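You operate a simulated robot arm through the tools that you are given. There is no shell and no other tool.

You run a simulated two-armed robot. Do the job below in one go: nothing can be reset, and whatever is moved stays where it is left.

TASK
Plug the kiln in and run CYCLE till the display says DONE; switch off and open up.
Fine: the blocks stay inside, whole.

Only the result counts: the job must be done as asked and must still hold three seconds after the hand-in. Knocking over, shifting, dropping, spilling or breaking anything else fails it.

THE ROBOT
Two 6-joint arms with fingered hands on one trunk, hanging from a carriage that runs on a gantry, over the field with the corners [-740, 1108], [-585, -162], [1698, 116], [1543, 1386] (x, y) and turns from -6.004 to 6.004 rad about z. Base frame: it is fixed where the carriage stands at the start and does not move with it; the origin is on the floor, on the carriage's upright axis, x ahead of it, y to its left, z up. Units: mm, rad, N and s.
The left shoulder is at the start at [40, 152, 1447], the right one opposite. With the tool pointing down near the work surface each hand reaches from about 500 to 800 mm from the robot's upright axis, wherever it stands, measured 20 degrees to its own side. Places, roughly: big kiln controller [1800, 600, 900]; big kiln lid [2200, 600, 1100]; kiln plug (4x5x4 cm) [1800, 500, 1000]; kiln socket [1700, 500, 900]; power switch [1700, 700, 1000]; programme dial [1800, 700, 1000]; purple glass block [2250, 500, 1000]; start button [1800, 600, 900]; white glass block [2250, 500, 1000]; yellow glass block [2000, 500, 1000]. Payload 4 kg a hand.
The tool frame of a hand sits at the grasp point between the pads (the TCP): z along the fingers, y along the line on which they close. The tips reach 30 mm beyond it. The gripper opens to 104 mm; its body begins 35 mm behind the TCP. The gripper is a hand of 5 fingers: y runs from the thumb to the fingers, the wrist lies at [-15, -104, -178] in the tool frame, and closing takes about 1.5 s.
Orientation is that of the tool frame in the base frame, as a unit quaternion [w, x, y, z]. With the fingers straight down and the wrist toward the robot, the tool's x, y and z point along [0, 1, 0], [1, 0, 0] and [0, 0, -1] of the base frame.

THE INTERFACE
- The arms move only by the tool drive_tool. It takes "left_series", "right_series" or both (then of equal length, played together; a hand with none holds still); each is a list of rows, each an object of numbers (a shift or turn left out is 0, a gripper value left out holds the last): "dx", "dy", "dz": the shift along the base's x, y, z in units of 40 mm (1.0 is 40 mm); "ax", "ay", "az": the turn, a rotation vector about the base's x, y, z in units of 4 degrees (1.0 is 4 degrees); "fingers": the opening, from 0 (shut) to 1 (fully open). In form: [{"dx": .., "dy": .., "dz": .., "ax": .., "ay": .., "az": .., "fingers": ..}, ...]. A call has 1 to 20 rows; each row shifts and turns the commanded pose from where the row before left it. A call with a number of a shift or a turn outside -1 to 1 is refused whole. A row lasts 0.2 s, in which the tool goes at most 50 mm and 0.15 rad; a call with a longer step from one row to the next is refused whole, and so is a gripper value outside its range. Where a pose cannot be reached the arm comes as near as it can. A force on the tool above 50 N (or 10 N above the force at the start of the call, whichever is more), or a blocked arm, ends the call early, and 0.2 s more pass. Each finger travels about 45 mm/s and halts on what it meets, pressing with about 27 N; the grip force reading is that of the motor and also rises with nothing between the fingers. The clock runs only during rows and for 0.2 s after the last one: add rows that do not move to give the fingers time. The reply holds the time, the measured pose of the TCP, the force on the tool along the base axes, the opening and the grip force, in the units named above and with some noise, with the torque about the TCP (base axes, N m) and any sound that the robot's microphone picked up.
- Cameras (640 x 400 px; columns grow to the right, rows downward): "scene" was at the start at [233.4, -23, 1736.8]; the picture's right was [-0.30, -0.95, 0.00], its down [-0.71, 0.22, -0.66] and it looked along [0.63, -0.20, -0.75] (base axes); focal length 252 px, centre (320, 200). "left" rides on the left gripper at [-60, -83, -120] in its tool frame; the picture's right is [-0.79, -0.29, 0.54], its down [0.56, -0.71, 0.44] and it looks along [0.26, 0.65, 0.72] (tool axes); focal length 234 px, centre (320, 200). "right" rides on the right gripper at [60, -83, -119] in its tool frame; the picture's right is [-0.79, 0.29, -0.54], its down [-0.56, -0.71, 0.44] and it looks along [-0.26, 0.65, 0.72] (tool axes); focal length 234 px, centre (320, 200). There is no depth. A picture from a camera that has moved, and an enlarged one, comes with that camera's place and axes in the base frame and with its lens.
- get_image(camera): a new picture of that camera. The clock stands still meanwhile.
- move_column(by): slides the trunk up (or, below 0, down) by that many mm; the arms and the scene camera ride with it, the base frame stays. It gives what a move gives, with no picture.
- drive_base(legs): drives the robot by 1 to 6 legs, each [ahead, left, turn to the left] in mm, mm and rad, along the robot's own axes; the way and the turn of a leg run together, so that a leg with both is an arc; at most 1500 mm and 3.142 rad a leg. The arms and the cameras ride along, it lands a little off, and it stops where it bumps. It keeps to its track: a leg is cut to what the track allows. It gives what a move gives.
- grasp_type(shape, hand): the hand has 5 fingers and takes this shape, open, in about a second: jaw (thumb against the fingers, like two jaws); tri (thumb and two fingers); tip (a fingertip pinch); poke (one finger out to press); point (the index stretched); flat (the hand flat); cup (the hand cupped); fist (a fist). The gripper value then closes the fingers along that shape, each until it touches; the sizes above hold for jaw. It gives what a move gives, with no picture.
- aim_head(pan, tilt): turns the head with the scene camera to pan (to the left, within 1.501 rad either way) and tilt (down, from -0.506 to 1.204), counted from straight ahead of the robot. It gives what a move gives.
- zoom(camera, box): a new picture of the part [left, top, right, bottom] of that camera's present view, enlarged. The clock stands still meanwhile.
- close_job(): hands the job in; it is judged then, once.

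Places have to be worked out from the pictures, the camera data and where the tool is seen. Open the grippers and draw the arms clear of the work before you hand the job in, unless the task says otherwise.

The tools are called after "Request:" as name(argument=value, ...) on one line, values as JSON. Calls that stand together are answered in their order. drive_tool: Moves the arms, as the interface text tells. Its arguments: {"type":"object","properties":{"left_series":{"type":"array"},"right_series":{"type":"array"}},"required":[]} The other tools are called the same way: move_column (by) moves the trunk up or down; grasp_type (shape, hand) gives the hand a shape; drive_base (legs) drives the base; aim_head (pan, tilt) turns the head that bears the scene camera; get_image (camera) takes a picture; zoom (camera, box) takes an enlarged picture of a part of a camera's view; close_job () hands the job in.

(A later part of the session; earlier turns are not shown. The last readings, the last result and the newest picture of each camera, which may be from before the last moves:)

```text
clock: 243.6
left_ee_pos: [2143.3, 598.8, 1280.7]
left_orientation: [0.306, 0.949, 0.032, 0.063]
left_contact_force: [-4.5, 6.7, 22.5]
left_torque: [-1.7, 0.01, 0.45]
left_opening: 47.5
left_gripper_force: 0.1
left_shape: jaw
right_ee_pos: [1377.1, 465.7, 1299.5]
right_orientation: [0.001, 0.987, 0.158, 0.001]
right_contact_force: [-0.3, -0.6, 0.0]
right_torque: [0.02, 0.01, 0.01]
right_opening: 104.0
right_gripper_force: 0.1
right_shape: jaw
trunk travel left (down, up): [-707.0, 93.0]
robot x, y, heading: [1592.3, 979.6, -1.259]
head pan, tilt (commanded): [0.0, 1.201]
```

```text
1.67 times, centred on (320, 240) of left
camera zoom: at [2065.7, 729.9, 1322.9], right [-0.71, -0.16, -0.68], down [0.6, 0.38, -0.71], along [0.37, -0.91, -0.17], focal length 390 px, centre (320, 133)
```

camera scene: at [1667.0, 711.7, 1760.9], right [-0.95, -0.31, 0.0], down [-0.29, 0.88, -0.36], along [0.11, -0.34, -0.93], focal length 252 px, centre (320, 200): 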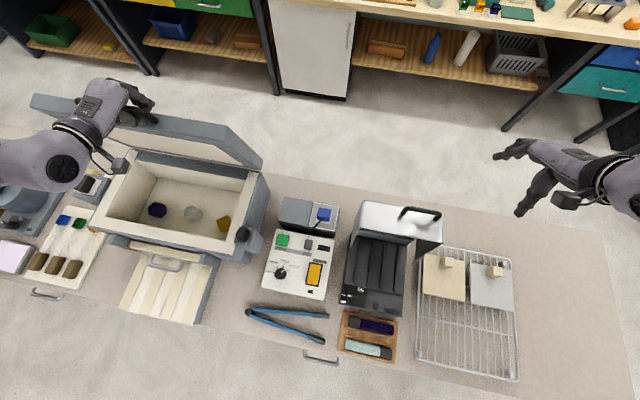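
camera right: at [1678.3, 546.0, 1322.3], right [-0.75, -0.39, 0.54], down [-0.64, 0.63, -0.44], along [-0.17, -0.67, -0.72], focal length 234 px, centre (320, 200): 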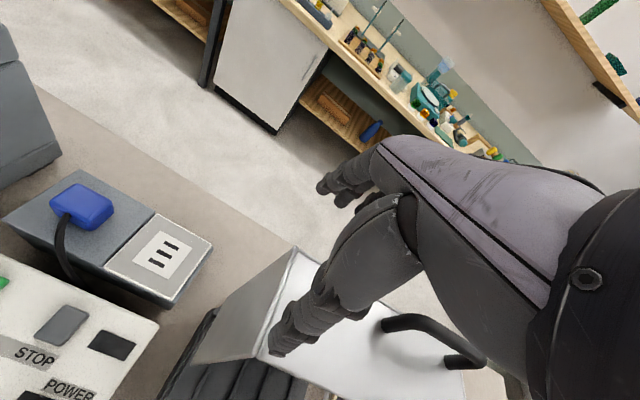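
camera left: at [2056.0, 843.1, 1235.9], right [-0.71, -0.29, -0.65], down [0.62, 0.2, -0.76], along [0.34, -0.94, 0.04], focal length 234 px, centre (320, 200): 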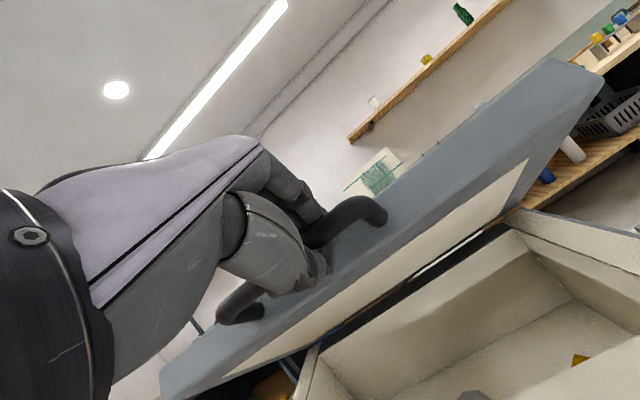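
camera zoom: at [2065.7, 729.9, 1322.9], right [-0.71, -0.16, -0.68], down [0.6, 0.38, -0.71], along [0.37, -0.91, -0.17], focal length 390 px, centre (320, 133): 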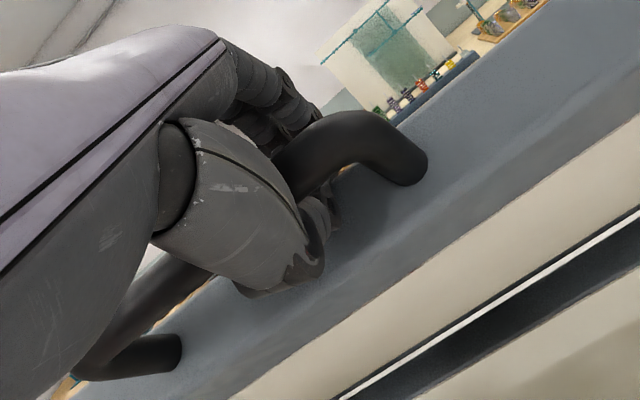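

The lid follows the thumb here. At small lid angles the thumb lies outside the bar, so I lower the lid further, along its arc, to release it there and then reopen it by pushing from underneath.

Request:
drive_tool(left_series=[{"dy": 0.24, "dz": -0.22}, {"dy": 0.24, "dz": -0.23}, {"dy": 0.23, "dz": -0.25}, {"dy": 0.22, "dz": -0.27}, {}])

Request:
zoom(camera="scene", box=[20, 70, 280, 270])

```text
clock: 244.2
left_ee_pos: [2141.3, 612.2, 1269.4]
left_orientation: [0.309, 0.948, 0.034, 0.065]
left_contact_force: [3.6, 11.2, 24.3]
left_torque: [-1.6, 0.14, 0.19]
left_opening: 47.2
left_gripper_force: 0.1
left_shape: jaw
left hand out of reach, approached as far as the arm can: row 1, 2
right_ee_pos: [1380.1, 466.0, 1298.7]
right_orientation: [0.001, 0.987, 0.159, 0.001]
right_contact_force: [-0.5, 0.2, 0.4]
right_torque: [-0.03, -0.01, 0.0]
right_opening: 103.8
right_gripper_force: 0.0
right_shape: jaw
trunk travel left (down, up): [-707.0, 93.0]
robot x, y, heading: [1595.0, 982.4, -1.247]
head pan, tilt (commanded): [0.0, 1.201]
stopped in row 2 (left hand): the force on the tool passed its limit at 55 N (the readings are from after the stop); the commanded pose is now the measured one
```

```text
2.00 times, centred on (150, 170) of scene
camera zoom: at [1659.7, 776.8, 1720.2], right [-0.95, -0.31, 0.0], down [-0.29, 0.89, -0.36], along [0.12, -0.34, -0.93], focal length 505 px, centre (660, 260)
```

zoom: 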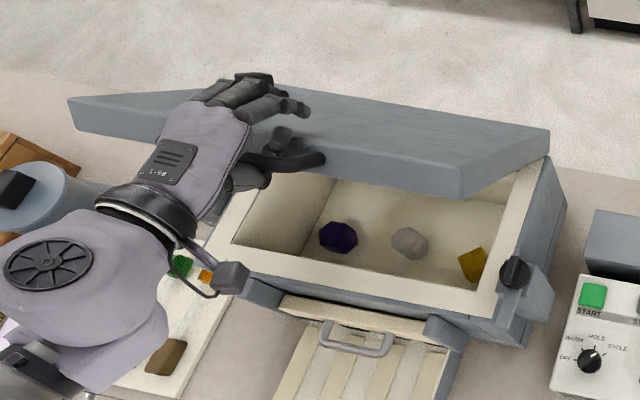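

The lid's hinge friction is noticeable. I keep lowering it with smaller rows.

Request:
drive_tool(left_series=[{"dy": 0.07, "dz": -0.09, "fingers": 0.7}, {"dy": 0.07, "dz": -0.09}, {"dy": 0.07, "dz": -0.1}, {"dy": 0.07, "dz": -0.1}, {"dy": 0.07, "dz": -0.1}, {"dy": 0.07, "dz": -0.1}, {}])

Request:
zoom(camera="scene", box=[20, 70, 280, 270])

Request:
zoom(camera="left", box=[180, 120, 460, 360])

```text
clock: 244.8
left_ee_pos: [2140.9, 617.2, 1265.4]
left_orientation: [0.311, 0.948, 0.033, 0.064]
left_contact_force: [5.0, 11.0, 23.2]
left_torque: [-1.75, 0.18, 0.19]
left_opening: 53.8
left_gripper_force: 0.1
left_shape: jaw
right_ee_pos: [1380.5, 467.3, 1299.1]
right_orientation: [0.001, 0.987, 0.16, 0.001]
right_contact_force: [-1.0, -0.8, 0.2]
right_torque: [-0.01, 0.0, 0.03]
right_opening: 103.6
right_gripper_force: 0.0
right_shape: jaw
trunk travel left (down, up): [-707.0, 93.0]
robot x, y, heading: [1593.7, 979.9, -1.251]
head pan, tilt (commanded): [0.0, 1.201]
stopped in row 2 (left hand): the force on the tool passed its limit at 52 N (the readings are from after the stop); the commanded pose is now the measured one
```

```text
2.00 times, centred on (150, 170) of scene
camera zoom: at [1660.0, 777.1, 1720.1], right [-0.95, -0.31, 0.0], down [-0.29, 0.88, -0.36], along [0.12, -0.34, -0.93], focal length 505 px, centre (660, 260)
```

zoom: 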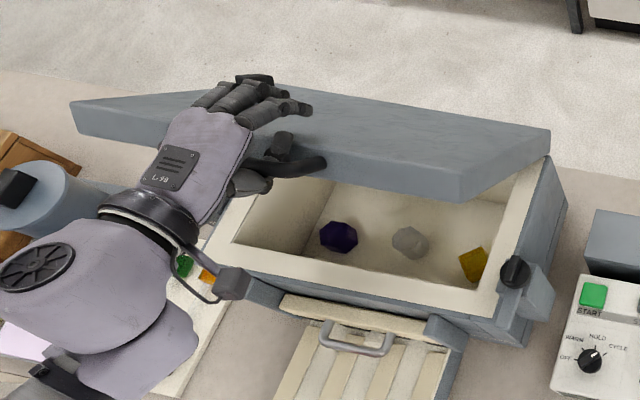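

```text
1.67 times, centred on (320, 240) of left
camera zoom: at [2062.5, 748.0, 1304.9], right [-0.71, -0.17, -0.68], down [0.6, 0.37, -0.71], along [0.37, -0.91, -0.16], focal length 390 px, centre (320, 133)
```

zoom: 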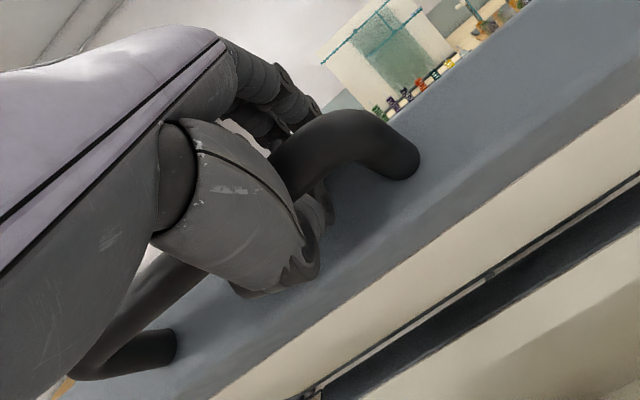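

I try opening the thumb fully at this lower angle and see how far it gets.

Request:
drive_tool(left_series=[{"fingers": 1.0, "dy": -0.05, "dz": 0.08}, {}, {}, {}, {}, {}])

Request:
zoom(camera="left", box=[180, 120, 460, 360])

Request:
zoom(camera="scene", box=[60, 90, 200, 200])

```text
clock: 246.2
left_ee_pos: [2141.1, 614.5, 1266.0]
left_orientation: [0.309, 0.948, 0.033, 0.064]
left_contact_force: [10.0, 15.0, 25.4]
left_torque: [-2.04, 0.22, 0.05]
left_opening: 67.0
left_gripper_force: 0.2
left_shape: jaw
right_ee_pos: [1379.8, 466.6, 1299.4]
right_orientation: [0.0, 0.987, 0.159, 0.001]
right_contact_force: [1.4, -0.9, 0.5]
right_torque: [-0.02, -0.03, -0.01]
right_opening: 104.0
right_gripper_force: 0.1
right_shape: jaw
trunk travel left (down, up): [-707.0, 93.0]
robot x, y, heading: [1590.3, 980.2, -1.25]
head pan, tilt (commanded): [0.0, 1.201]
```

```text
1.67 times, centred on (320, 240) of left
camera zoom: at [2062.8, 746.5, 1307.1], right [-0.71, -0.16, -0.68], down [0.6, 0.37, -0.71], along [0.37, -0.91, -0.17], focal length 390 px, centre (320, 133)
```

zoom: 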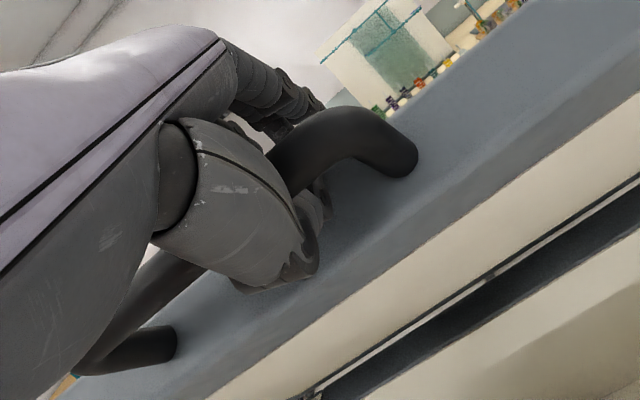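

```text
3.64 times, centred on (130, 145) of scene
camera zoom: at [1660.0, 777.0, 1720.3], right [-0.95, -0.31, 0.0], down [-0.29, 0.89, -0.36], along [0.12, -0.34, -0.93], focal length 918 px, centre (1011, 400)
```

zoom: 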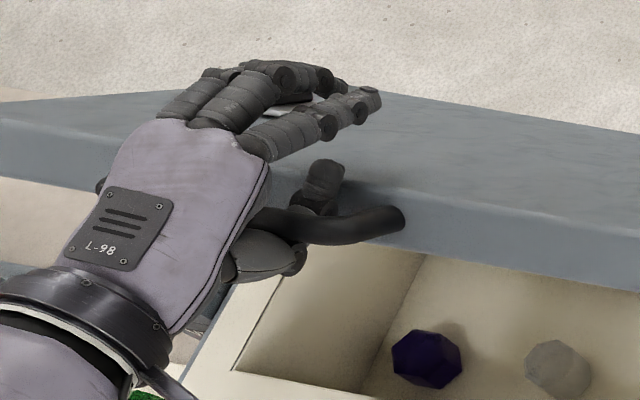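

The thumb is bent behind the bar because the bar sits deep in the hand. I close the hand into a ring, pull back along the fingers so the bar slides to the fingertip end, and only then open again.

Request:
drive_tool(left_series=[{"fingers": 0.0}, {}, {}, {}, {}, {}, {}, {}])

Request:
drive_tool(left_series=[{"dx": -0.02, "dy": 0.1, "dz": 0.13}, {"dx": -0.02, "dy": 0.1, "dz": 0.13}, {"dx": -0.02, "dy": 0.1, "dz": 0.13}, {}])

Request:
zoom(camera="left", box=[180, 120, 460, 360])

Request:
zoom(camera="scene", box=[60, 90, 200, 200])

```text
clock: 248.0
left_ee_pos: [2139.1, 614.1, 1265.8]
left_orientation: [0.31, 0.948, 0.033, 0.064]
left_contact_force: [7.8, 10.2, 23.4]
left_torque: [-2.11, -0.08, -0.44]
left_opening: 25.5
left_gripper_force: 26.6
left_shape: jaw
right_ee_pos: [1379.9, 466.5, 1298.8]
right_orientation: [0.001, 0.987, 0.159, 0.001]
right_contact_force: [-0.3, 0.1, 0.0]
right_torque: [-0.01, -0.01, 0.01]
right_opening: 103.9
right_gripper_force: 0.1
right_shape: jaw
trunk travel left (down, up): [-707.0, 93.0]
robot x, y, heading: [1593.4, 982.3, -1.257]
head pan, tilt (commanded): [0.0, 1.201]
```

```text
clock: 249.0
left_ee_pos: [2139.5, 614.4, 1265.0]
left_orientation: [0.31, 0.948, 0.032, 0.063]
left_contact_force: [7.9, 10.2, 23.6]
left_torque: [-2.13, -0.07, -0.42]
left_opening: 25.4
left_gripper_force: 27.2
left_shape: jaw
left hand out of reach, approached as far as the arm can: row 1, 2, 3
right_ee_pos: [1378.9, 467.0, 1300.7]
right_orientation: [0.001, 0.987, 0.159, 0.001]
right_contact_force: [-1.0, -0.7, -0.3]
right_torque: [0.0, 0.01, 0.01]
right_opening: 103.9
right_gripper_force: 0.0
right_shape: jaw
trunk travel left (down, up): [-707.0, 93.0]
robot x, y, heading: [1592.3, 982.4, -1.249]
head pan, tilt (commanded): [0.0, 1.201]
```

```text
1.67 times, centred on (320, 240) of left
camera zoom: at [2062.2, 746.2, 1306.9], right [-0.71, -0.16, -0.68], down [0.6, 0.37, -0.71], along [0.37, -0.91, -0.17], focal length 390 px, centre (320, 133)
```

zoom: 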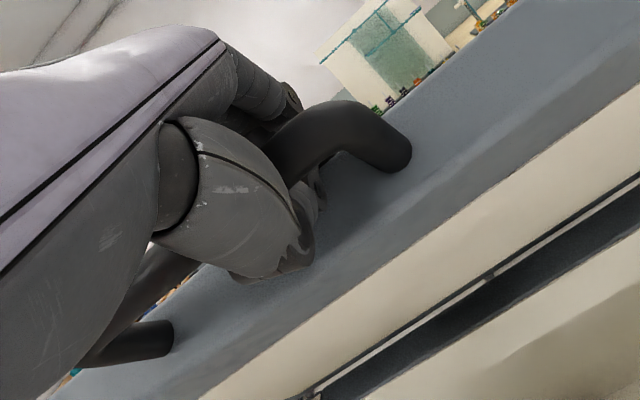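

```text
3.64 times, centred on (130, 145) of scene
camera zoom: at [1659.8, 776.8, 1720.3], right [-0.95, -0.31, 0.0], down [-0.29, 0.89, -0.36], along [0.12, -0.34, -0.93], focal length 918 px, centre (1011, 400)
```

zoom: 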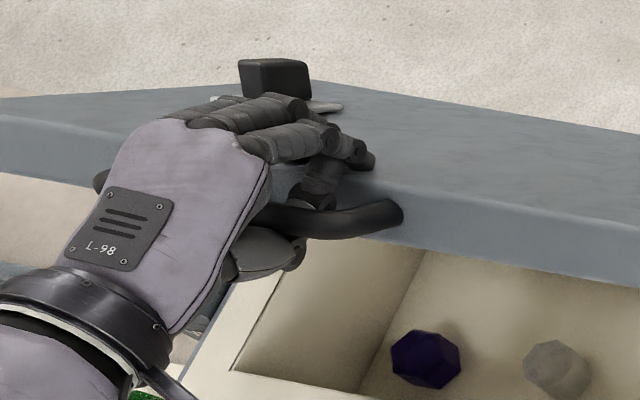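

The arm itself cannot move that way here, so I use trunk and base: raise the trunk a little to relieve the pressure, then step.

Request:
move_column(by=6)

Request:
drive_base(legs=[[-8, 3, 0]])

Request:
move_column(by=8)

Request:
zoom(camera="scene", box=[60, 90, 200, 200])

```text
clock: 249.5
left_ee_pos: [2141.0, 611.2, 1269.0]
left_orientation: [0.308, 0.949, 0.034, 0.062]
left_contact_force: [18.1, -24.0, -19.9]
left_torque: [-2.6, -0.08, -0.41]
left_opening: 24.7
left_gripper_force: 27.1
left_shape: jaw
right_ee_pos: [1377.3, 465.3, 1305.7]
right_orientation: [0.002, 0.987, 0.159, 0.0]
right_contact_force: [0.0, 0.2, -0.1]
right_torque: [-0.05, 0.03, 0.0]
right_opening: 103.7
right_gripper_force: 0.0
right_shape: jaw
trunk travel left (down, up): [-713.0, 87.0]
robot x, y, heading: [1592.6, 978.3, -1.254]
head pan, tilt (commanded): [0.0, 1.201]
```

```text
clock: 250.3
left_ee_pos: [2139.9, 612.3, 1269.1]
left_orientation: [0.308, 0.949, 0.036, 0.063]
left_contact_force: [5.6, -15.3, -9.0]
left_torque: [-2.6, -0.14, -0.62]
left_opening: 24.7
left_gripper_force: 27.2
left_shape: jaw
right_ee_pos: [1376.5, 466.8, 1307.8]
right_orientation: [0.002, 0.988, 0.157, 0.0]
right_contact_force: [-0.3, 0.6, -0.8]
right_torque: [-0.03, 0.01, 0.01]
right_opening: 104.2
right_gripper_force: 0.0
right_shape: jaw
trunk travel left (down, up): [-713.0, 87.0]
robot x, y, heading: [1592.2, 983.0, -1.253]
head pan, tilt (commanded): [0.0, 1.201]
stopped in leg 1: the force on the tool passed its limit at 62 N (the readings are from after the stop); the commanded pose is now the measured one
```

```text
clock: 250.7
left_ee_pos: [2140.6, 612.9, 1269.8]
left_orientation: [0.306, 0.949, 0.038, 0.063]
left_contact_force: [3.5, -22.4, -12.8]
left_torque: [-2.62, -0.19, -0.55]
left_opening: 24.6
left_gripper_force: 27.0
left_shape: jaw
right_ee_pos: [1374.2, 466.0, 1310.6]
right_orientation: [0.002, 0.988, 0.156, -0.001]
right_contact_force: [0.2, -0.3, 0.8]
right_torque: [0.02, -0.01, 0.02]
right_opening: 104.0
right_gripper_force: 0.1
right_shape: jaw
trunk travel left (down, up): [-717.0, 83.0]
robot x, y, heading: [1592.8, 982.8, -1.255]
head pan, tilt (commanded): [0.0, 1.201]
stopped: the force on the tool passed its limit at 59 N (the readings are from after the stop); the commanded pose is now the measured one
```

```text
3.64 times, centred on (130, 145) of scene
camera zoom: at [1657.5, 775.8, 1730.2], right [-0.95, -0.31, 0.0], down [-0.29, 0.89, -0.36], along [0.11, -0.35, -0.93], focal length 918 px, centre (1011, 400)
```

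zoom: 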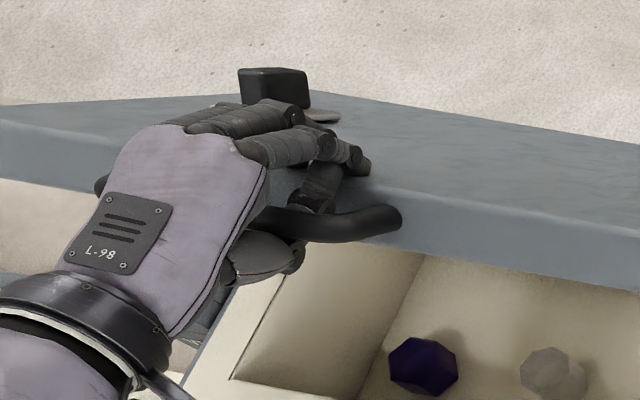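

The closed grip binds against the lid's arc. With the hand loosely open, the palm can simply press the bar down, so I open a little and lower the lid with trunk and base steps.

Request:
drive_tool(left_series=[{"fingers": 0.45}, {}, {}, {}])

Request:
move_column(by=-14)

Request:
drive_base(legs=[[-12, 4, 0]])

Request:
move_column(by=-14)

Request:
zoom(camera="scene", box=[20, 70, 280, 270])

```text
clock: 251.7
left_ee_pos: [2141.8, 612.7, 1270.6]
left_orientation: [0.305, 0.949, 0.038, 0.063]
left_contact_force: [9.6, -24.3, -18.1]
left_torque: [-2.9, -0.07, 0.46]
left_opening: 39.1
left_gripper_force: 0.1
left_shape: jaw
right_ee_pos: [1375.9, 465.3, 1310.2]
right_orientation: [0.001, 0.987, 0.158, -0.001]
right_contact_force: [-0.2, 0.1, 0.0]
right_torque: [0.01, -0.01, 0.0]
right_opening: 103.6
right_gripper_force: 0.1
right_shape: jaw
trunk travel left (down, up): [-717.0, 83.0]
robot x, y, heading: [1596.0, 983.9, -1.255]
head pan, tilt (commanded): [0.0, 1.201]
```

```text
clock: 252.2
left_ee_pos: [2140.3, 614.8, 1265.4]
left_orientation: [0.311, 0.948, 0.034, 0.064]
left_contact_force: [1.2, 11.8, 24.1]
left_torque: [-1.45, 0.18, -0.01]
left_opening: 39.6
left_gripper_force: 0.2
left_shape: jaw
right_ee_pos: [1379.3, 469.0, 1297.8]
right_orientation: [0.001, 0.987, 0.159, 0.001]
right_contact_force: [0.3, 0.6, 0.8]
right_torque: [0.0, -0.01, -0.01]
right_opening: 103.9
right_gripper_force: 0.0
right_shape: jaw
trunk travel left (down, up): [-705.0, 95.0]
robot x, y, heading: [1592.6, 986.3, -1.251]
head pan, tilt (commanded): [0.0, 1.201]
stopped: the force on the tool passed its limit at 58 N (the readings are from after the stop); the commanded pose is now the measured one
```

```text
clock: 253.1
left_ee_pos: [2141.8, 623.3, 1259.5]
left_orientation: [0.307, 0.949, 0.039, 0.063]
left_contact_force: [3.5, -13.9, -5.5]
left_torque: [-2.53, -0.05, 0.4]
left_opening: 39.2
left_gripper_force: 0.0
left_shape: jaw
right_ee_pos: [1373.7, 478.6, 1297.8]
right_orientation: [0.002, 0.988, 0.157, 0.001]
right_contact_force: [0.5, 1.0, 0.7]
right_torque: [0.0, 0.0, 0.01]
right_opening: 103.9
right_gripper_force: 0.1
right_shape: jaw
trunk travel left (down, up): [-705.0, 95.0]
robot x, y, heading: [1595.1, 992.3, -1.259]
head pan, tilt (commanded): [0.0, 1.201]
stopped in leg 1: the force on the tool passed its limit at 59 N (the readings are from after the stop); the commanded pose is now the measured one
```

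```text
clock: 253.6
left_ee_pos: [2139.9, 628.2, 1254.1]
left_orientation: [0.311, 0.948, 0.037, 0.064]
left_contact_force: [0.2, 11.2, 21.9]
left_torque: [-1.49, 0.2, -0.01]
left_opening: 39.4
left_gripper_force: 0.1
left_shape: jaw
right_ee_pos: [1376.8, 480.0, 1287.9]
right_orientation: [0.001, 0.987, 0.159, 0.001]
right_contact_force: [-0.8, -0.3, 0.1]
right_torque: [-0.01, 0.01, 0.0]
right_opening: 103.5
right_gripper_force: 0.0
right_shape: jaw
trunk travel left (down, up): [-695.0, 105.0]
robot x, y, heading: [1592.5, 990.4, -1.251]
head pan, tilt (commanded): [0.0, 1.201]
stopped: the force on the tool passed its limit at 59 N (the readings are from after the stop); the commanded pose is now the measured one
```

```text
2.00 times, centred on (150, 170) of scene
camera zoom: at [1657.5, 790.0, 1708.3], right [-0.95, -0.31, 0.0], down [-0.29, 0.89, -0.36], along [0.11, -0.34, -0.93], focal length 505 px, centre (660, 260)
```

zoom: 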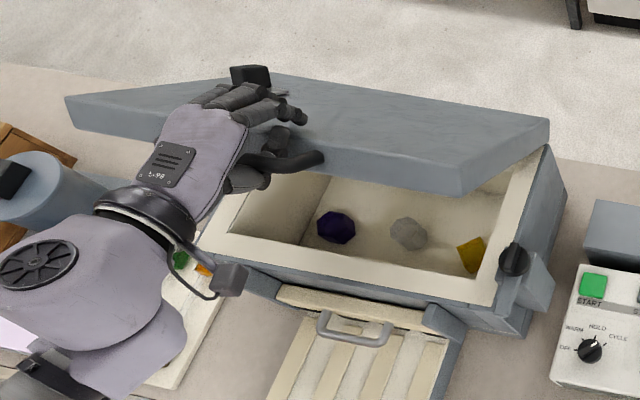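

The bar is held tightly between thumb and palm. Changing to the flat hand shape should swing the thumb out sideways from under the bar, so I try that here.

Request:
grasp_type(shape="flat", hand="left")

Request:
zoom(camera="scene", box=[60, 90, 200, 200])

Request:
zoom(camera="left", box=[180, 120, 460, 360])

```text
clock: 254.5
left_ee_pos: [2153.4, 624.9, 1245.2]
left_orientation: [0.303, 0.949, 0.051, 0.072]
left_contact_force: [54.4, -65.1, -85.2]
left_torque: [1.91, -1.62, 3.42]
left_opening: 0.1
left_gripper_force: 0.1
left_shape: flat
right_ee_pos: [1375.3, 477.7, 1288.0]
right_orientation: [0.003, 0.988, 0.157, 0.0]
right_contact_force: [-0.3, 0.7, 0.4]
right_torque: [0.0, -0.06, 0.0]
right_opening: 103.9
right_gripper_force: 0.2
right_shape: jaw
trunk travel left (down, up): [-695.0, 105.0]
robot x, y, heading: [1590.2, 996.0, -1.258]
head pan, tilt (commanded): [0.0, 1.201]
```

```text
3.64 times, centred on (130, 145) of scene
camera zoom: at [1656.9, 787.4, 1707.2], right [-0.95, -0.31, 0.0], down [-0.29, 0.89, -0.37], along [0.11, -0.35, -0.93], focal length 918 px, centre (1011, 400)
```

zoom: 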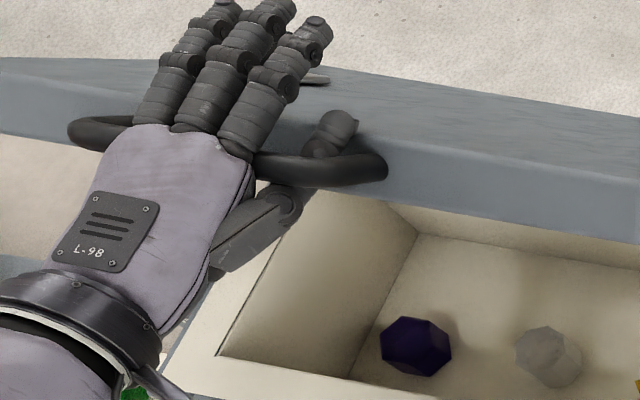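

```text
1.67 times, centred on (320, 240) of left
camera zoom: at [2069.6, 752.6, 1286.7], right [-0.7, -0.19, -0.69], down [0.59, 0.4, -0.7], along [0.41, -0.9, -0.17], focal length 390 px, centre (320, 133)
```

zoom: 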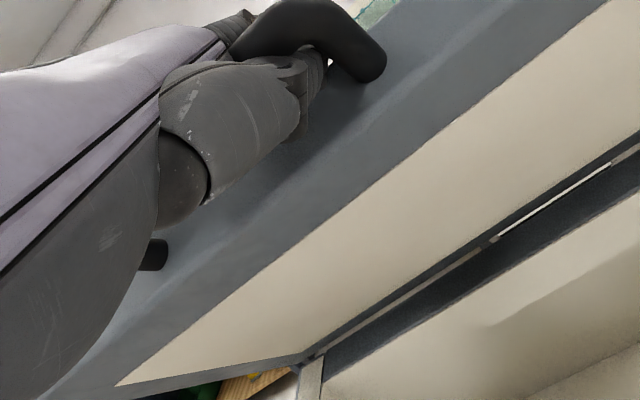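

Flat squeezes the bar against the palm (large force), so I revert to jaw at once.

Request:
grasp_type(shape="jaw", hand="left")

Request:
zoom(camera="scene", box=[20, 70, 280, 270])

Request:
zoom(camera="left", box=[180, 120, 460, 360])

```text
clock: 255.4
left_ee_pos: [2134.0, 626.9, 1254.6]
left_orientation: [0.311, 0.948, 0.031, 0.06]
left_contact_force: [-26.2, 33.6, 48.3]
left_torque: [-1.61, 0.25, -1.01]
left_opening: 62.8
left_gripper_force: 0.0
left_shape: jaw
right_ee_pos: [1374.2, 482.4, 1287.7]
right_orientation: [0.0, 0.987, 0.158, 0.0]
right_contact_force: [0.8, -0.1, 0.6]
right_torque: [0.01, -0.05, -0.02]
right_opening: 103.8
right_gripper_force: 0.0
right_shape: jaw
trunk travel left (down, up): [-695.0, 105.0]
robot x, y, heading: [1591.7, 996.1, -1.251]
head pan, tilt (commanded): [0.0, 1.201]
```

```text
2.00 times, centred on (150, 170) of scene
camera zoom: at [1655.8, 791.3, 1708.7], right [-0.95, -0.31, 0.0], down [-0.29, 0.89, -0.36], along [0.11, -0.34, -0.93], focal length 505 px, centre (660, 260)
```

zoom: 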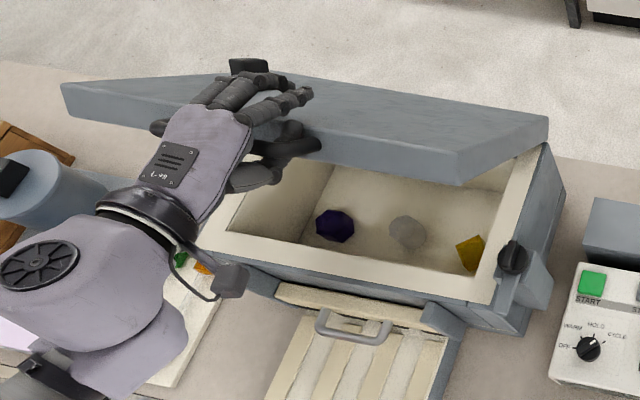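

```text
1.67 times, centred on (320, 240) of left
camera zoom: at [2056.5, 760.1, 1295.8], right [-0.71, -0.16, -0.68], down [0.6, 0.37, -0.71], along [0.37, -0.92, -0.17], focal length 390 px, centre (320, 133)
```

zoom: 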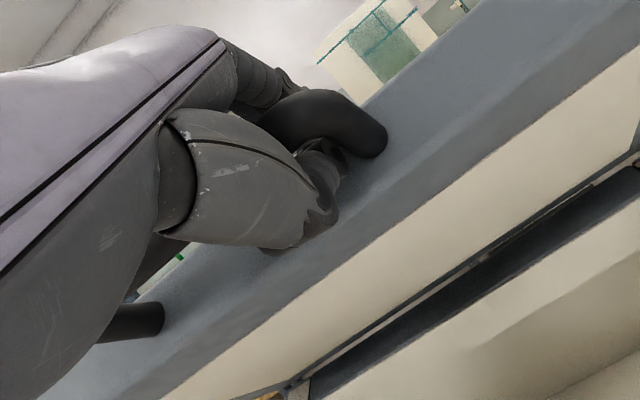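

The hand presses inward on the bar now. I relieve by raising and backing off a little, and see if the hand comes free.

Request:
move_column(by=8)

Request:
drive_base(legs=[[-8, 3, 0]])

Request:
zoom(camera="left", box=[180, 120, 460, 360])

Request:
zoom(camera="scene", box=[60, 90, 200, 200])

```text
clock: 255.9
left_ee_pos: [2136.5, 627.1, 1259.7]
left_orientation: [0.309, 0.948, 0.034, 0.061]
left_contact_force: [-22.4, 28.0, 40.8]
left_torque: [-1.22, 0.39, -0.8]
left_opening: 66.2
left_gripper_force: 0.1
left_shape: jaw
right_ee_pos: [1376.3, 481.1, 1295.3]
right_orientation: [0.0, 0.987, 0.158, 0.0]
right_contact_force: [-0.2, 0.7, 0.2]
right_torque: [0.0, -0.01, -0.01]
right_opening: 104.0
right_gripper_force: 0.1
right_shape: jaw
trunk travel left (down, up): [-703.0, 97.0]
robot x, y, heading: [1588.7, 993.5, -1.255]
head pan, tilt (commanded): [0.0, 1.201]
```

```text
clock: 256.7
left_ee_pos: [2138.3, 636.7, 1260.0]
left_orientation: [0.31, 0.948, 0.036, 0.062]
left_contact_force: [-17.7, 27.6, 35.6]
left_torque: [-1.0, 0.44, -0.46]
left_opening: 66.8
left_gripper_force: 0.0
left_shape: jaw
right_ee_pos: [1373.3, 490.1, 1295.1]
right_orientation: [0.0, 0.987, 0.159, 0.0]
right_contact_force: [0.1, 0.3, 0.5]
right_torque: [0.0, -0.01, 0.0]
right_opening: 103.7
right_gripper_force: 0.1
right_shape: jaw
trunk travel left (down, up): [-703.0, 97.0]
robot x, y, heading: [1589.7, 1002.4, -1.256]
head pan, tilt (commanded): [0.0, 1.201]
```

```text
1.67 times, centred on (320, 240) of left
camera zoom: at [2059.0, 767.5, 1301.6], right [-0.71, -0.17, -0.68], down [0.59, 0.38, -0.71], along [0.38, -0.91, -0.17], focal length 390 px, centre (320, 133)
```

zoom: 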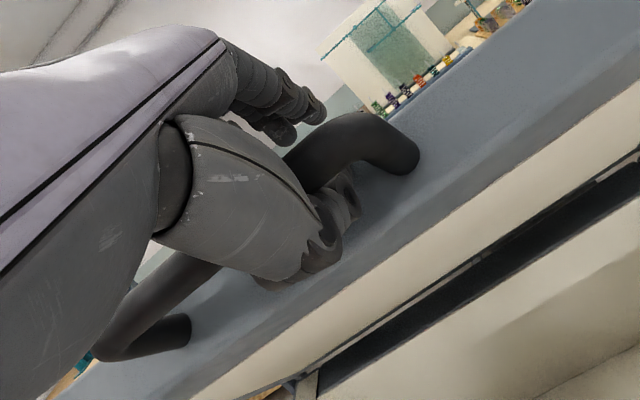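

```text
3.64 times, centred on (130, 145) of scene
camera zoom: at [1655.9, 798.9, 1716.0], right [-0.95, -0.31, 0.0], down [-0.29, 0.89, -0.36], along [0.11, -0.34, -0.93], focal length 918 px, centre (1011, 400)
```

zoom: 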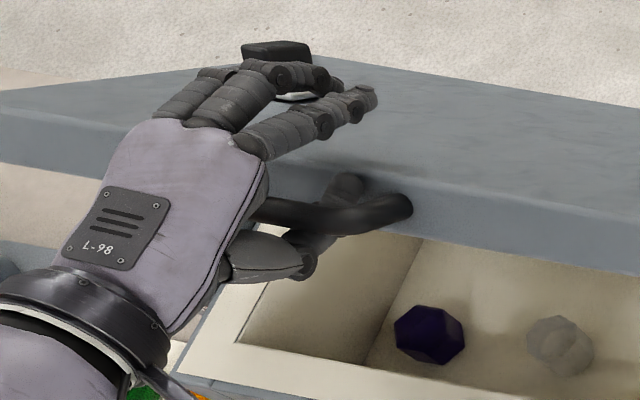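

The hand is moving outward and the thumb is opening. I continue with small outward steps.

Request:
move_column(by=8)

Request:
drive_base(legs=[[-8, 3, 0]])

Request:
zoom(camera="left", box=[180, 120, 460, 360])

Request:
zoom(camera="scene", box=[20, 70, 280, 270])

```text
clock: 257.3
left_ee_pos: [2138.4, 634.4, 1265.9]
left_orientation: [0.309, 0.948, 0.038, 0.063]
left_contact_force: [-0.2, 0.5, 0.1]
left_torque: [0.03, -0.02, 0.01]
left_opening: 103.8
left_gripper_force: 0.1
left_shape: jaw
right_ee_pos: [1373.5, 488.9, 1303.3]
right_orientation: [0.001, 0.987, 0.158, 0.0]
right_contact_force: [-0.9, 0.2, 0.6]
right_torque: [0.0, -0.01, 0.0]
right_opening: 103.8
right_gripper_force: 0.0
right_shape: jaw
trunk travel left (down, up): [-711.0, 89.0]
robot x, y, heading: [1585.5, 1000.6, -1.25]
head pan, tilt (commanded): [0.0, 1.201]
```

```text
clock: 258.0
left_ee_pos: [2136.7, 644.2, 1267.7]
left_orientation: [0.309, 0.948, 0.037, 0.063]
left_contact_force: [0.0, 0.1, 0.9]
left_torque: [0.02, 0.02, 0.0]
left_opening: 103.7
left_gripper_force: 0.2
left_shape: jaw
right_ee_pos: [1373.7, 498.1, 1303.2]
right_orientation: [0.001, 0.987, 0.158, 0.001]
right_contact_force: [0.2, 0.3, 0.4]
right_torque: [0.0, -0.01, 0.0]
right_opening: 103.8
right_gripper_force: 0.1
right_shape: jaw
trunk travel left (down, up): [-711.0, 89.0]
robot x, y, heading: [1590.1, 1011.2, -1.254]
head pan, tilt (commanded): [0.0, 1.201]
```

```text
1.67 times, centred on (320, 240) of left
camera zoom: at [2057.7, 775.1, 1309.4], right [-0.71, -0.17, -0.68], down [0.59, 0.38, -0.71], along [0.38, -0.91, -0.17], focal length 390 px, centre (320, 133)
```

zoom: 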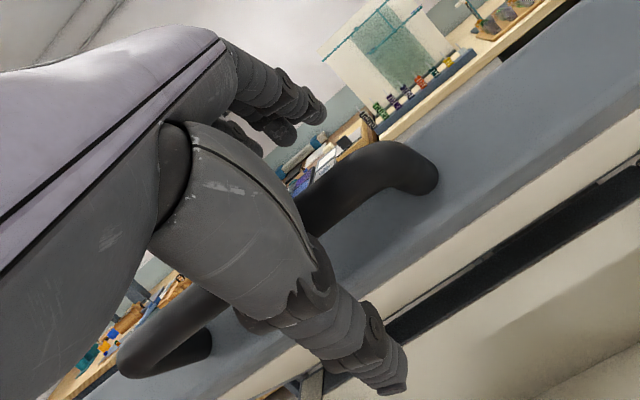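

```text
2.00 times, centred on (150, 170) of scene
camera zoom: at [1654.7, 807.0, 1723.8], right [-0.95, -0.31, 0.0], down [-0.29, 0.89, -0.36], along [0.11, -0.34, -0.93], focal length 505 px, centre (660, 260)
```

zoom: 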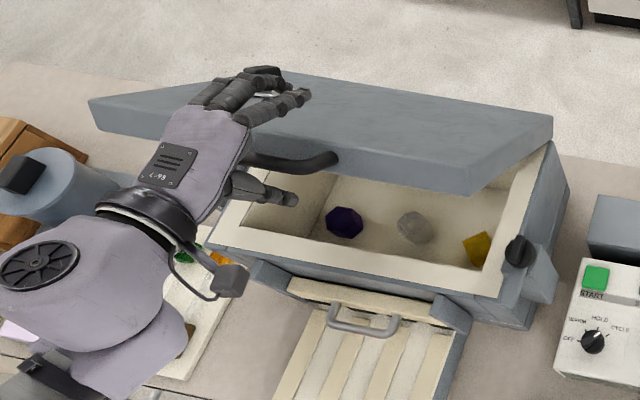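

The thumb has come free: the opening is full, the forces are zero, and the lid holds itself at about 43°. I withdraw the hand outward along the finger direction with trunk and base steps.

Request:
move_column(by=16)

Request:
drive_base(legs=[[-14, 5, 0]])

Request:
move_column(by=20)

Request:
drive_base(legs=[[-30, 10, 0]])

Request:
zoom(camera="scene", box=[20, 70, 280, 270])

Request:
get_image(camera="left")

```text
clock: 258.6
left_ee_pos: [2136.3, 644.5, 1283.9]
left_orientation: [0.309, 0.948, 0.036, 0.062]
left_contact_force: [0.1, 0.7, 0.0]
left_torque: [0.01, 0.02, -0.01]
left_opening: 103.9
left_gripper_force: 0.0
left_shape: jaw
right_ee_pos: [1373.0, 496.5, 1320.7]
right_orientation: [0.001, 0.987, 0.158, 0.0]
right_contact_force: [-0.6, -0.7, -0.3]
right_torque: [-0.03, -0.03, 0.01]
right_opening: 103.9
right_gripper_force: 0.1
right_shape: jaw
trunk travel left (down, up): [-727.0, 73.0]
robot x, y, heading: [1591.5, 1010.0, -1.259]
head pan, tilt (commanded): [0.0, 1.201]
```

```text
clock: 259.4
left_ee_pos: [2134.7, 658.1, 1284.7]
left_orientation: [0.309, 0.948, 0.037, 0.063]
left_contact_force: [-0.4, 0.3, -0.3]
left_torque: [0.03, 0.0, -0.03]
left_opening: 103.6
left_gripper_force: 0.0
left_shape: jaw
right_ee_pos: [1371.6, 511.8, 1319.2]
right_orientation: [0.0, 0.987, 0.159, 0.0]
right_contact_force: [-0.7, -0.3, -0.1]
right_torque: [-0.05, -0.01, 0.02]
right_opening: 103.9
right_gripper_force: 0.1
right_shape: jaw
trunk travel left (down, up): [-727.0, 73.0]
robot x, y, heading: [1587.0, 1024.9, -1.251]
head pan, tilt (commanded): [0.0, 1.201]
```

```text
clock: 260.1
left_ee_pos: [2132.7, 657.9, 1305.4]
left_orientation: [0.309, 0.949, 0.035, 0.062]
left_contact_force: [-0.5, 0.2, -0.1]
left_torque: [-0.01, 0.03, -0.03]
left_opening: 104.0
left_gripper_force: 0.1
left_shape: jaw
right_ee_pos: [1370.4, 512.4, 1339.8]
right_orientation: [0.001, 0.987, 0.159, 0.0]
right_contact_force: [-0.8, 0.0, 0.7]
right_torque: [0.03, -0.01, -0.01]
right_opening: 103.8
right_gripper_force: 0.0
right_shape: jaw
trunk travel left (down, up): [-747.0, 53.0]
robot x, y, heading: [1586.8, 1026.1, -1.253]
head pan, tilt (commanded): [0.0, 1.201]
```

```text
clock: 260.9
left_ee_pos: [2130.5, 689.9, 1304.7]
left_orientation: [0.31, 0.948, 0.036, 0.062]
left_contact_force: [-0.1, 0.8, 0.2]
left_torque: [-0.01, 0.0, -0.04]
left_opening: 103.8
left_gripper_force: 0.1
left_shape: jaw
right_ee_pos: [1367.3, 543.4, 1339.4]
right_orientation: [0.001, 0.987, 0.158, 0.0]
right_contact_force: [-0.1, 0.3, 0.1]
right_torque: [0.02, 0.01, 0.04]
right_opening: 103.8
right_gripper_force: 0.0
right_shape: jaw
trunk travel left (down, up): [-747.0, 53.0]
robot x, y, heading: [1584.1, 1055.2, -1.253]
head pan, tilt (commanded): [0.0, 1.201]
```

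```text
2.00 times, centred on (150, 170) of scene
camera zoom: at [1649.1, 852.7, 1759.9], right [-0.95, -0.31, 0.0], down [-0.29, 0.89, -0.36], along [0.11, -0.34, -0.93], focal length 505 px, centre (660, 260)
```

zoom: 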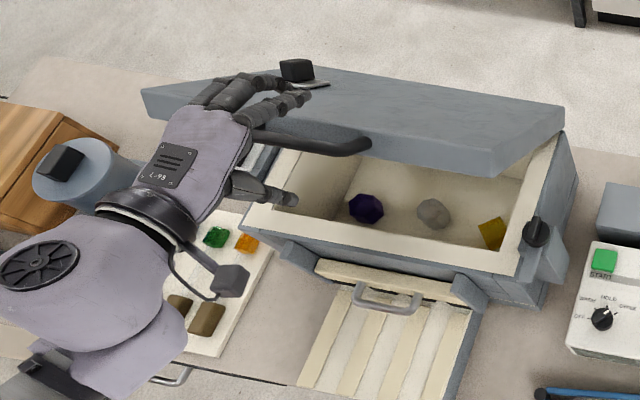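

```text
taken
camera left: at [2052.1, 820.8, 1345.4], right [-0.71, -0.17, -0.68], down [0.59, 0.37, -0.71], along [0.38, -0.91, -0.17], focal length 234 px, centre (320, 200)
```

left: 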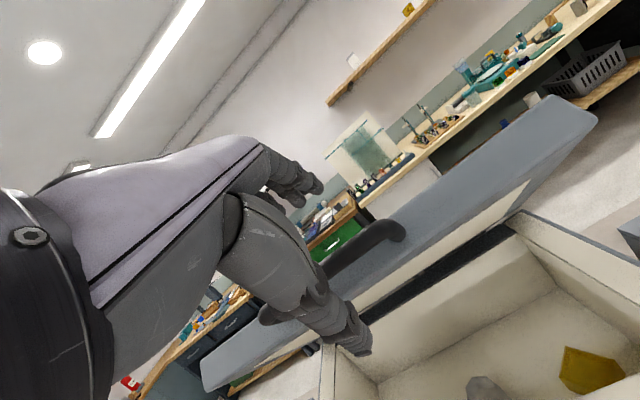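

The hand is clear and the lid stays up on its own at about 40°. I back off more in +y, make a fist, and lower the hand to come in under the lid.

Request:
drive_base(legs=[[-70, 23, 0]])

Request:
grasp_type(shape="fist", hand="left")

Request:
move_column(by=-120)

Request:
get_image(camera="scene")

Request:
get_image(camera="left")

```text
clock: 261.9
left_ee_pos: [2122.1, 761.0, 1304.0]
left_orientation: [0.31, 0.948, 0.036, 0.062]
left_contact_force: [0.4, 0.6, 0.3]
left_torque: [-0.03, 0.03, -0.01]
left_opening: 103.9
left_gripper_force: 0.1
left_shape: jaw
right_ee_pos: [1358.5, 615.0, 1339.4]
right_orientation: [0.001, 0.987, 0.158, 0.0]
right_contact_force: [0.2, 0.0, 0.3]
right_torque: [-0.03, -0.02, 0.03]
right_opening: 103.8
right_gripper_force: 0.2
right_shape: jaw
trunk travel left (down, up): [-747.0, 53.0]
robot x, y, heading: [1574.6, 1129.3, -1.249]
head pan, tilt (commanded): [0.0, 1.201]
```

```text
clock: 262.8
left_ee_pos: [2121.4, 761.3, 1304.7]
left_orientation: [0.31, 0.948, 0.036, 0.062]
left_contact_force: [0.1, -0.2, 0.0]
left_torque: [0.02, 0.0, 0.0]
left_opening: 0.0
left_gripper_force: 0.0
left_shape: fist
right_ee_pos: [1357.9, 616.9, 1339.3]
right_orientation: [0.001, 0.987, 0.158, 0.001]
right_contact_force: [-1.0, -0.1, -0.5]
right_torque: [0.0, 0.03, 0.01]
right_opening: 104.0
right_gripper_force: 0.1
right_shape: jaw
trunk travel left (down, up): [-747.0, 53.0]
robot x, y, heading: [1576.6, 1133.4, -1.254]
head pan, tilt (commanded): [0.0, 1.201]
```

```text
clock: 264.3
left_ee_pos: [2121.4, 761.5, 1185.3]
left_orientation: [0.31, 0.948, 0.036, 0.062]
left_contact_force: [0.7, -0.4, -0.5]
left_torque: [0.01, -0.02, 0.01]
left_opening: 0.0
left_gripper_force: 0.1
left_shape: fist
right_ee_pos: [1358.9, 616.6, 1219.7]
right_orientation: [0.001, 0.987, 0.158, 0.0]
right_contact_force: [-0.6, 0.4, 0.2]
right_torque: [-0.01, 0.05, -0.02]
right_opening: 103.8
right_gripper_force: 0.1
right_shape: jaw
trunk travel left (down, up): [-627.0, 173.0]
robot x, y, heading: [1574.7, 1129.6, -1.26]
head pan, tilt (commanded): [0.0, 1.201]
```

```text
taken
camera scene: at [1640.2, 924.8, 1639.9], right [-0.95, -0.31, 0.0], down [-0.29, 0.89, -0.36], along [0.11, -0.34, -0.93], focal length 252 px, centre (320, 200)
```

scene: 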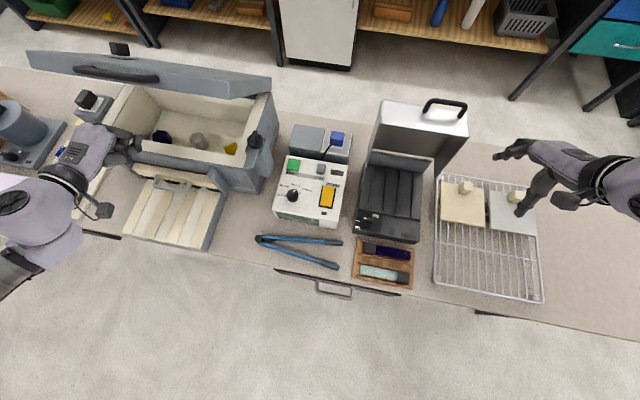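

```text
taken
camera left: at [2043.2, 892.7, 1225.5], right [-0.71, -0.17, -0.68], down [0.59, 0.37, -0.71], along [0.37, -0.91, -0.17], focal length 234 px, centre (320, 200)
```

left: 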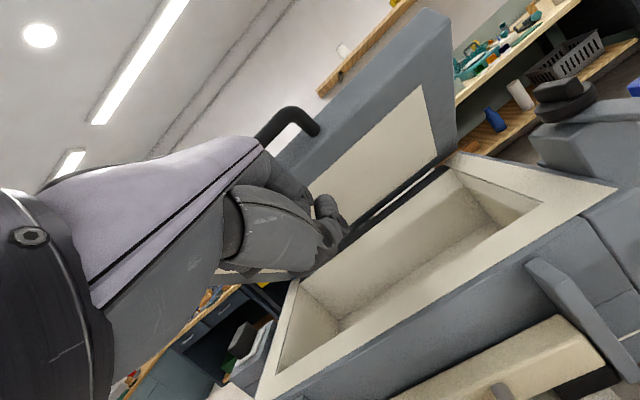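

The lid's underside is in clear view and the fist is in front of it. I lower 20 mm more and move in under the lid until just before contact.

Request:
move_column(by=-20)

Request:
drive_base(legs=[[90, -18, 0]])

Request:
get_image(camera="left")

Request:
zoom(camera="scene", box=[20, 40, 280, 260])

```text
clock: 265.0
left_ee_pos: [2120.8, 761.6, 1164.7]
left_orientation: [0.309, 0.948, 0.036, 0.063]
left_contact_force: [-0.1, 0.7, 0.8]
left_torque: [0.01, 0.0, 0.0]
left_opening: 0.0
left_gripper_force: 0.1
left_shape: fist
right_ee_pos: [1357.4, 615.4, 1198.4]
right_orientation: [0.0, 0.987, 0.158, 0.0]
right_contact_force: [-0.5, 0.5, 0.0]
right_torque: [0.01, 0.01, 0.01]
right_opening: 103.6
right_gripper_force: 0.0
right_shape: jaw
trunk travel left (down, up): [-607.0, 193.0]
robot x, y, heading: [1574.9, 1128.6, -1.258]
head pan, tilt (commanded): [0.0, 1.201]
```

```text
clock: 266.1
left_ee_pos: [2131.0, 669.3, 1165.7]
left_orientation: [0.31, 0.948, 0.035, 0.061]
left_contact_force: [-0.2, -0.2, 0.8]
left_torque: [0.05, 0.0, 0.0]
left_opening: 0.2
left_gripper_force: 0.1
left_shape: fist
right_ee_pos: [1368.5, 524.7, 1199.5]
right_orientation: [0.001, 0.988, 0.158, 0.0]
right_contact_force: [0.4, -0.2, 0.5]
right_torque: [0.0, 0.0, -0.01]
right_opening: 103.9
right_gripper_force: 0.1
right_shape: jaw
trunk travel left (down, up): [-607.0, 193.0]
robot x, y, heading: [1582.9, 1035.2, -1.257]
head pan, tilt (commanded): [0.0, 1.201]
```

```text
taken
camera left: at [2053.8, 801.1, 1205.5], right [-0.71, -0.17, -0.68], down [0.59, 0.37, -0.71], along [0.37, -0.91, -0.17], focal length 234 px, centre (320, 200)
```

left: 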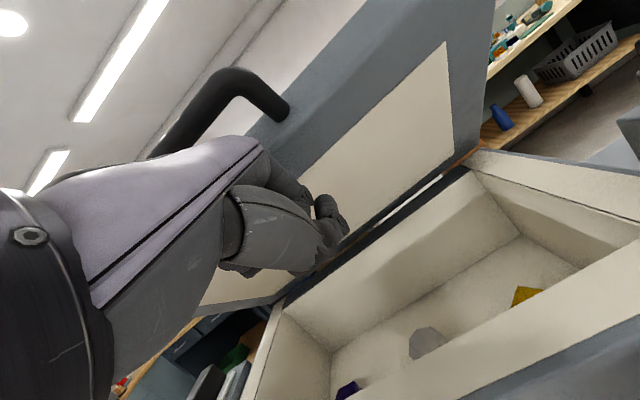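

```text
1.82 times, centred on (150, 150) of scene
camera zoom: at [1650.9, 833.8, 1619.9], right [-0.95, -0.31, 0.0], down [-0.29, 0.89, -0.36], along [0.11, -0.34, -0.93], focal length 459 px, centre (629, 291)
```

zoom: 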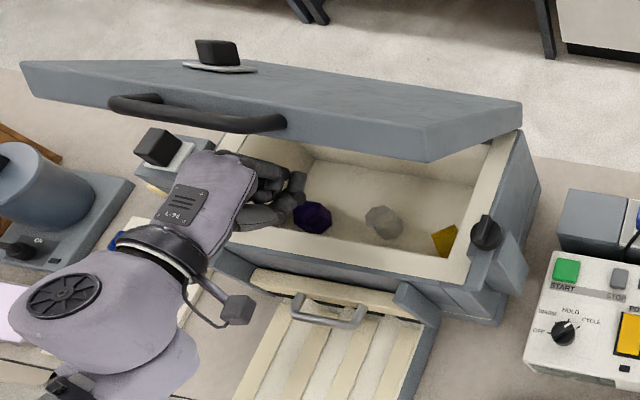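

The fist is under the lid. Before pushing on, I raise the right hand if possible, since moving further will bring it near the small kiln's lid.

Request:
drive_tool(right_series=[{"dz": 0.7}, {"dz": 0.7}, {"dz": 0.7}, {}])

Request:
grasp_type(shape="fist", hand="right")

```text
clock: 267.1
left_ee_pos: [2131.6, 670.1, 1164.0]
left_orientation: [0.309, 0.948, 0.035, 0.061]
left_contact_force: [0.2, 0.3, 0.0]
left_torque: [0.02, 0.01, 0.02]
left_opening: 0.0
left_gripper_force: 0.0
left_shape: fist
right_ee_pos: [1367.9, 523.2, 1282.2]
right_orientation: [0.001, 0.988, 0.157, 0.0]
right_contact_force: [-0.1, -1.1, 0.8]
right_torque: [0.02, -0.02, 0.0]
right_opening: 103.7
right_gripper_force: 0.1
right_shape: jaw
trunk travel left (down, up): [-607.0, 193.0]
robot x, y, heading: [1579.5, 1039.3, -1.256]
head pan, tilt (commanded): [0.0, 1.201]
```

```text
clock: 268.0
left_ee_pos: [2131.1, 669.3, 1164.8]
left_orientation: [0.309, 0.948, 0.034, 0.061]
left_contact_force: [0.3, -0.1, 0.5]
left_torque: [-0.01, -0.01, 0.01]
left_opening: 0.4
left_gripper_force: 0.1
left_shape: fist
right_ee_pos: [1367.8, 523.7, 1281.2]
right_orientation: [0.001, 0.987, 0.158, 0.001]
right_contact_force: [-0.5, 0.5, 0.1]
right_torque: [0.0, -0.01, -0.01]
right_opening: 0.2
right_gripper_force: 0.0
right_shape: fist
trunk travel left (down, up): [-607.0, 193.0]
robot x, y, heading: [1587.2, 1040.1, -1.256]
head pan, tilt (commanded): [0.0, 1.201]
```

The right hand is now above that lid's height. I push the lid with base steps and watch the force.

Request:
drive_base(legs=[[30, -7, 0]])

Request:
drive_base(legs=[[30, -7, 0]])

Request:
zoom(camera="scene", box=[20, 40, 280, 260])

Request:
get_image(camera="left")

```text
clock: 268.9
left_ee_pos: [2134.6, 641.1, 1165.0]
left_orientation: [0.309, 0.948, 0.035, 0.062]
left_contact_force: [-0.4, -1.2, 0.3]
left_torque: [-0.01, -0.01, 0.01]
left_opening: 0.0
left_gripper_force: 0.1
left_shape: fist
right_ee_pos: [1370.6, 493.9, 1281.9]
right_orientation: [0.001, 0.988, 0.157, 0.0]
right_contact_force: [-0.4, 0.3, 0.0]
right_torque: [-0.02, 0.01, 0.01]
right_opening: 0.0
right_gripper_force: 0.0
right_shape: fist
trunk travel left (down, up): [-607.0, 193.0]
robot x, y, heading: [1589.1, 1004.0, -1.253]
head pan, tilt (commanded): [0.0, 1.201]
```

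```text
clock: 269.7
left_ee_pos: [2136.9, 608.4, 1164.3]
left_orientation: [0.31, 0.948, 0.035, 0.062]
left_contact_force: [-0.3, 0.0, -0.1]
left_torque: [-0.04, -0.01, -0.02]
left_opening: 0.1
left_gripper_force: 0.0
left_shape: fist
right_ee_pos: [1372.9, 463.6, 1281.2]
right_orientation: [0.001, 0.988, 0.158, 0.001]
right_contact_force: [0.2, -0.7, -1.1]
right_torque: [0.01, -0.01, -0.02]
right_opening: 0.1
right_gripper_force: 0.1
right_shape: fist
trunk travel left (down, up): [-607.0, 193.0]
robot x, y, heading: [1587.6, 977.6, -1.257]
head pan, tilt (commanded): [0.0, 1.201]
```

```text
1.82 times, centred on (150, 150) of scene
camera zoom: at [1655.3, 772.7, 1619.9], right [-0.95, -0.31, 0.0], down [-0.29, 0.89, -0.36], along [0.11, -0.34, -0.93], focal length 459 px, centre (629, 291)
```

zoom: 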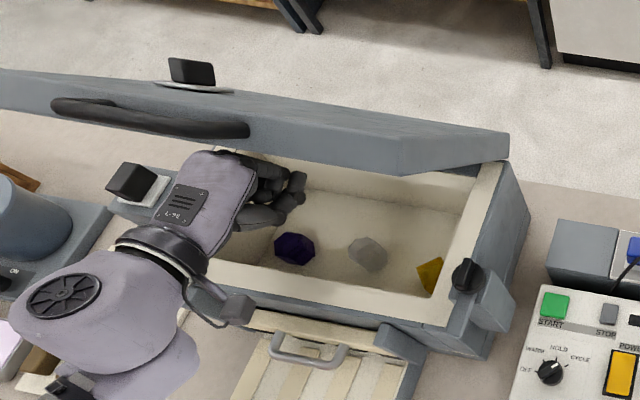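

```text
taken
camera left: at [2058.2, 739.6, 1205.5], right [-0.71, -0.17, -0.68], down [0.59, 0.37, -0.71], along [0.37, -0.91, -0.17], focal length 234 px, centre (320, 200)
```

left: 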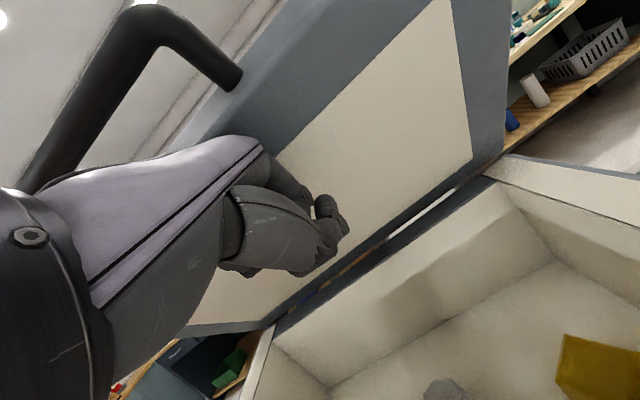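

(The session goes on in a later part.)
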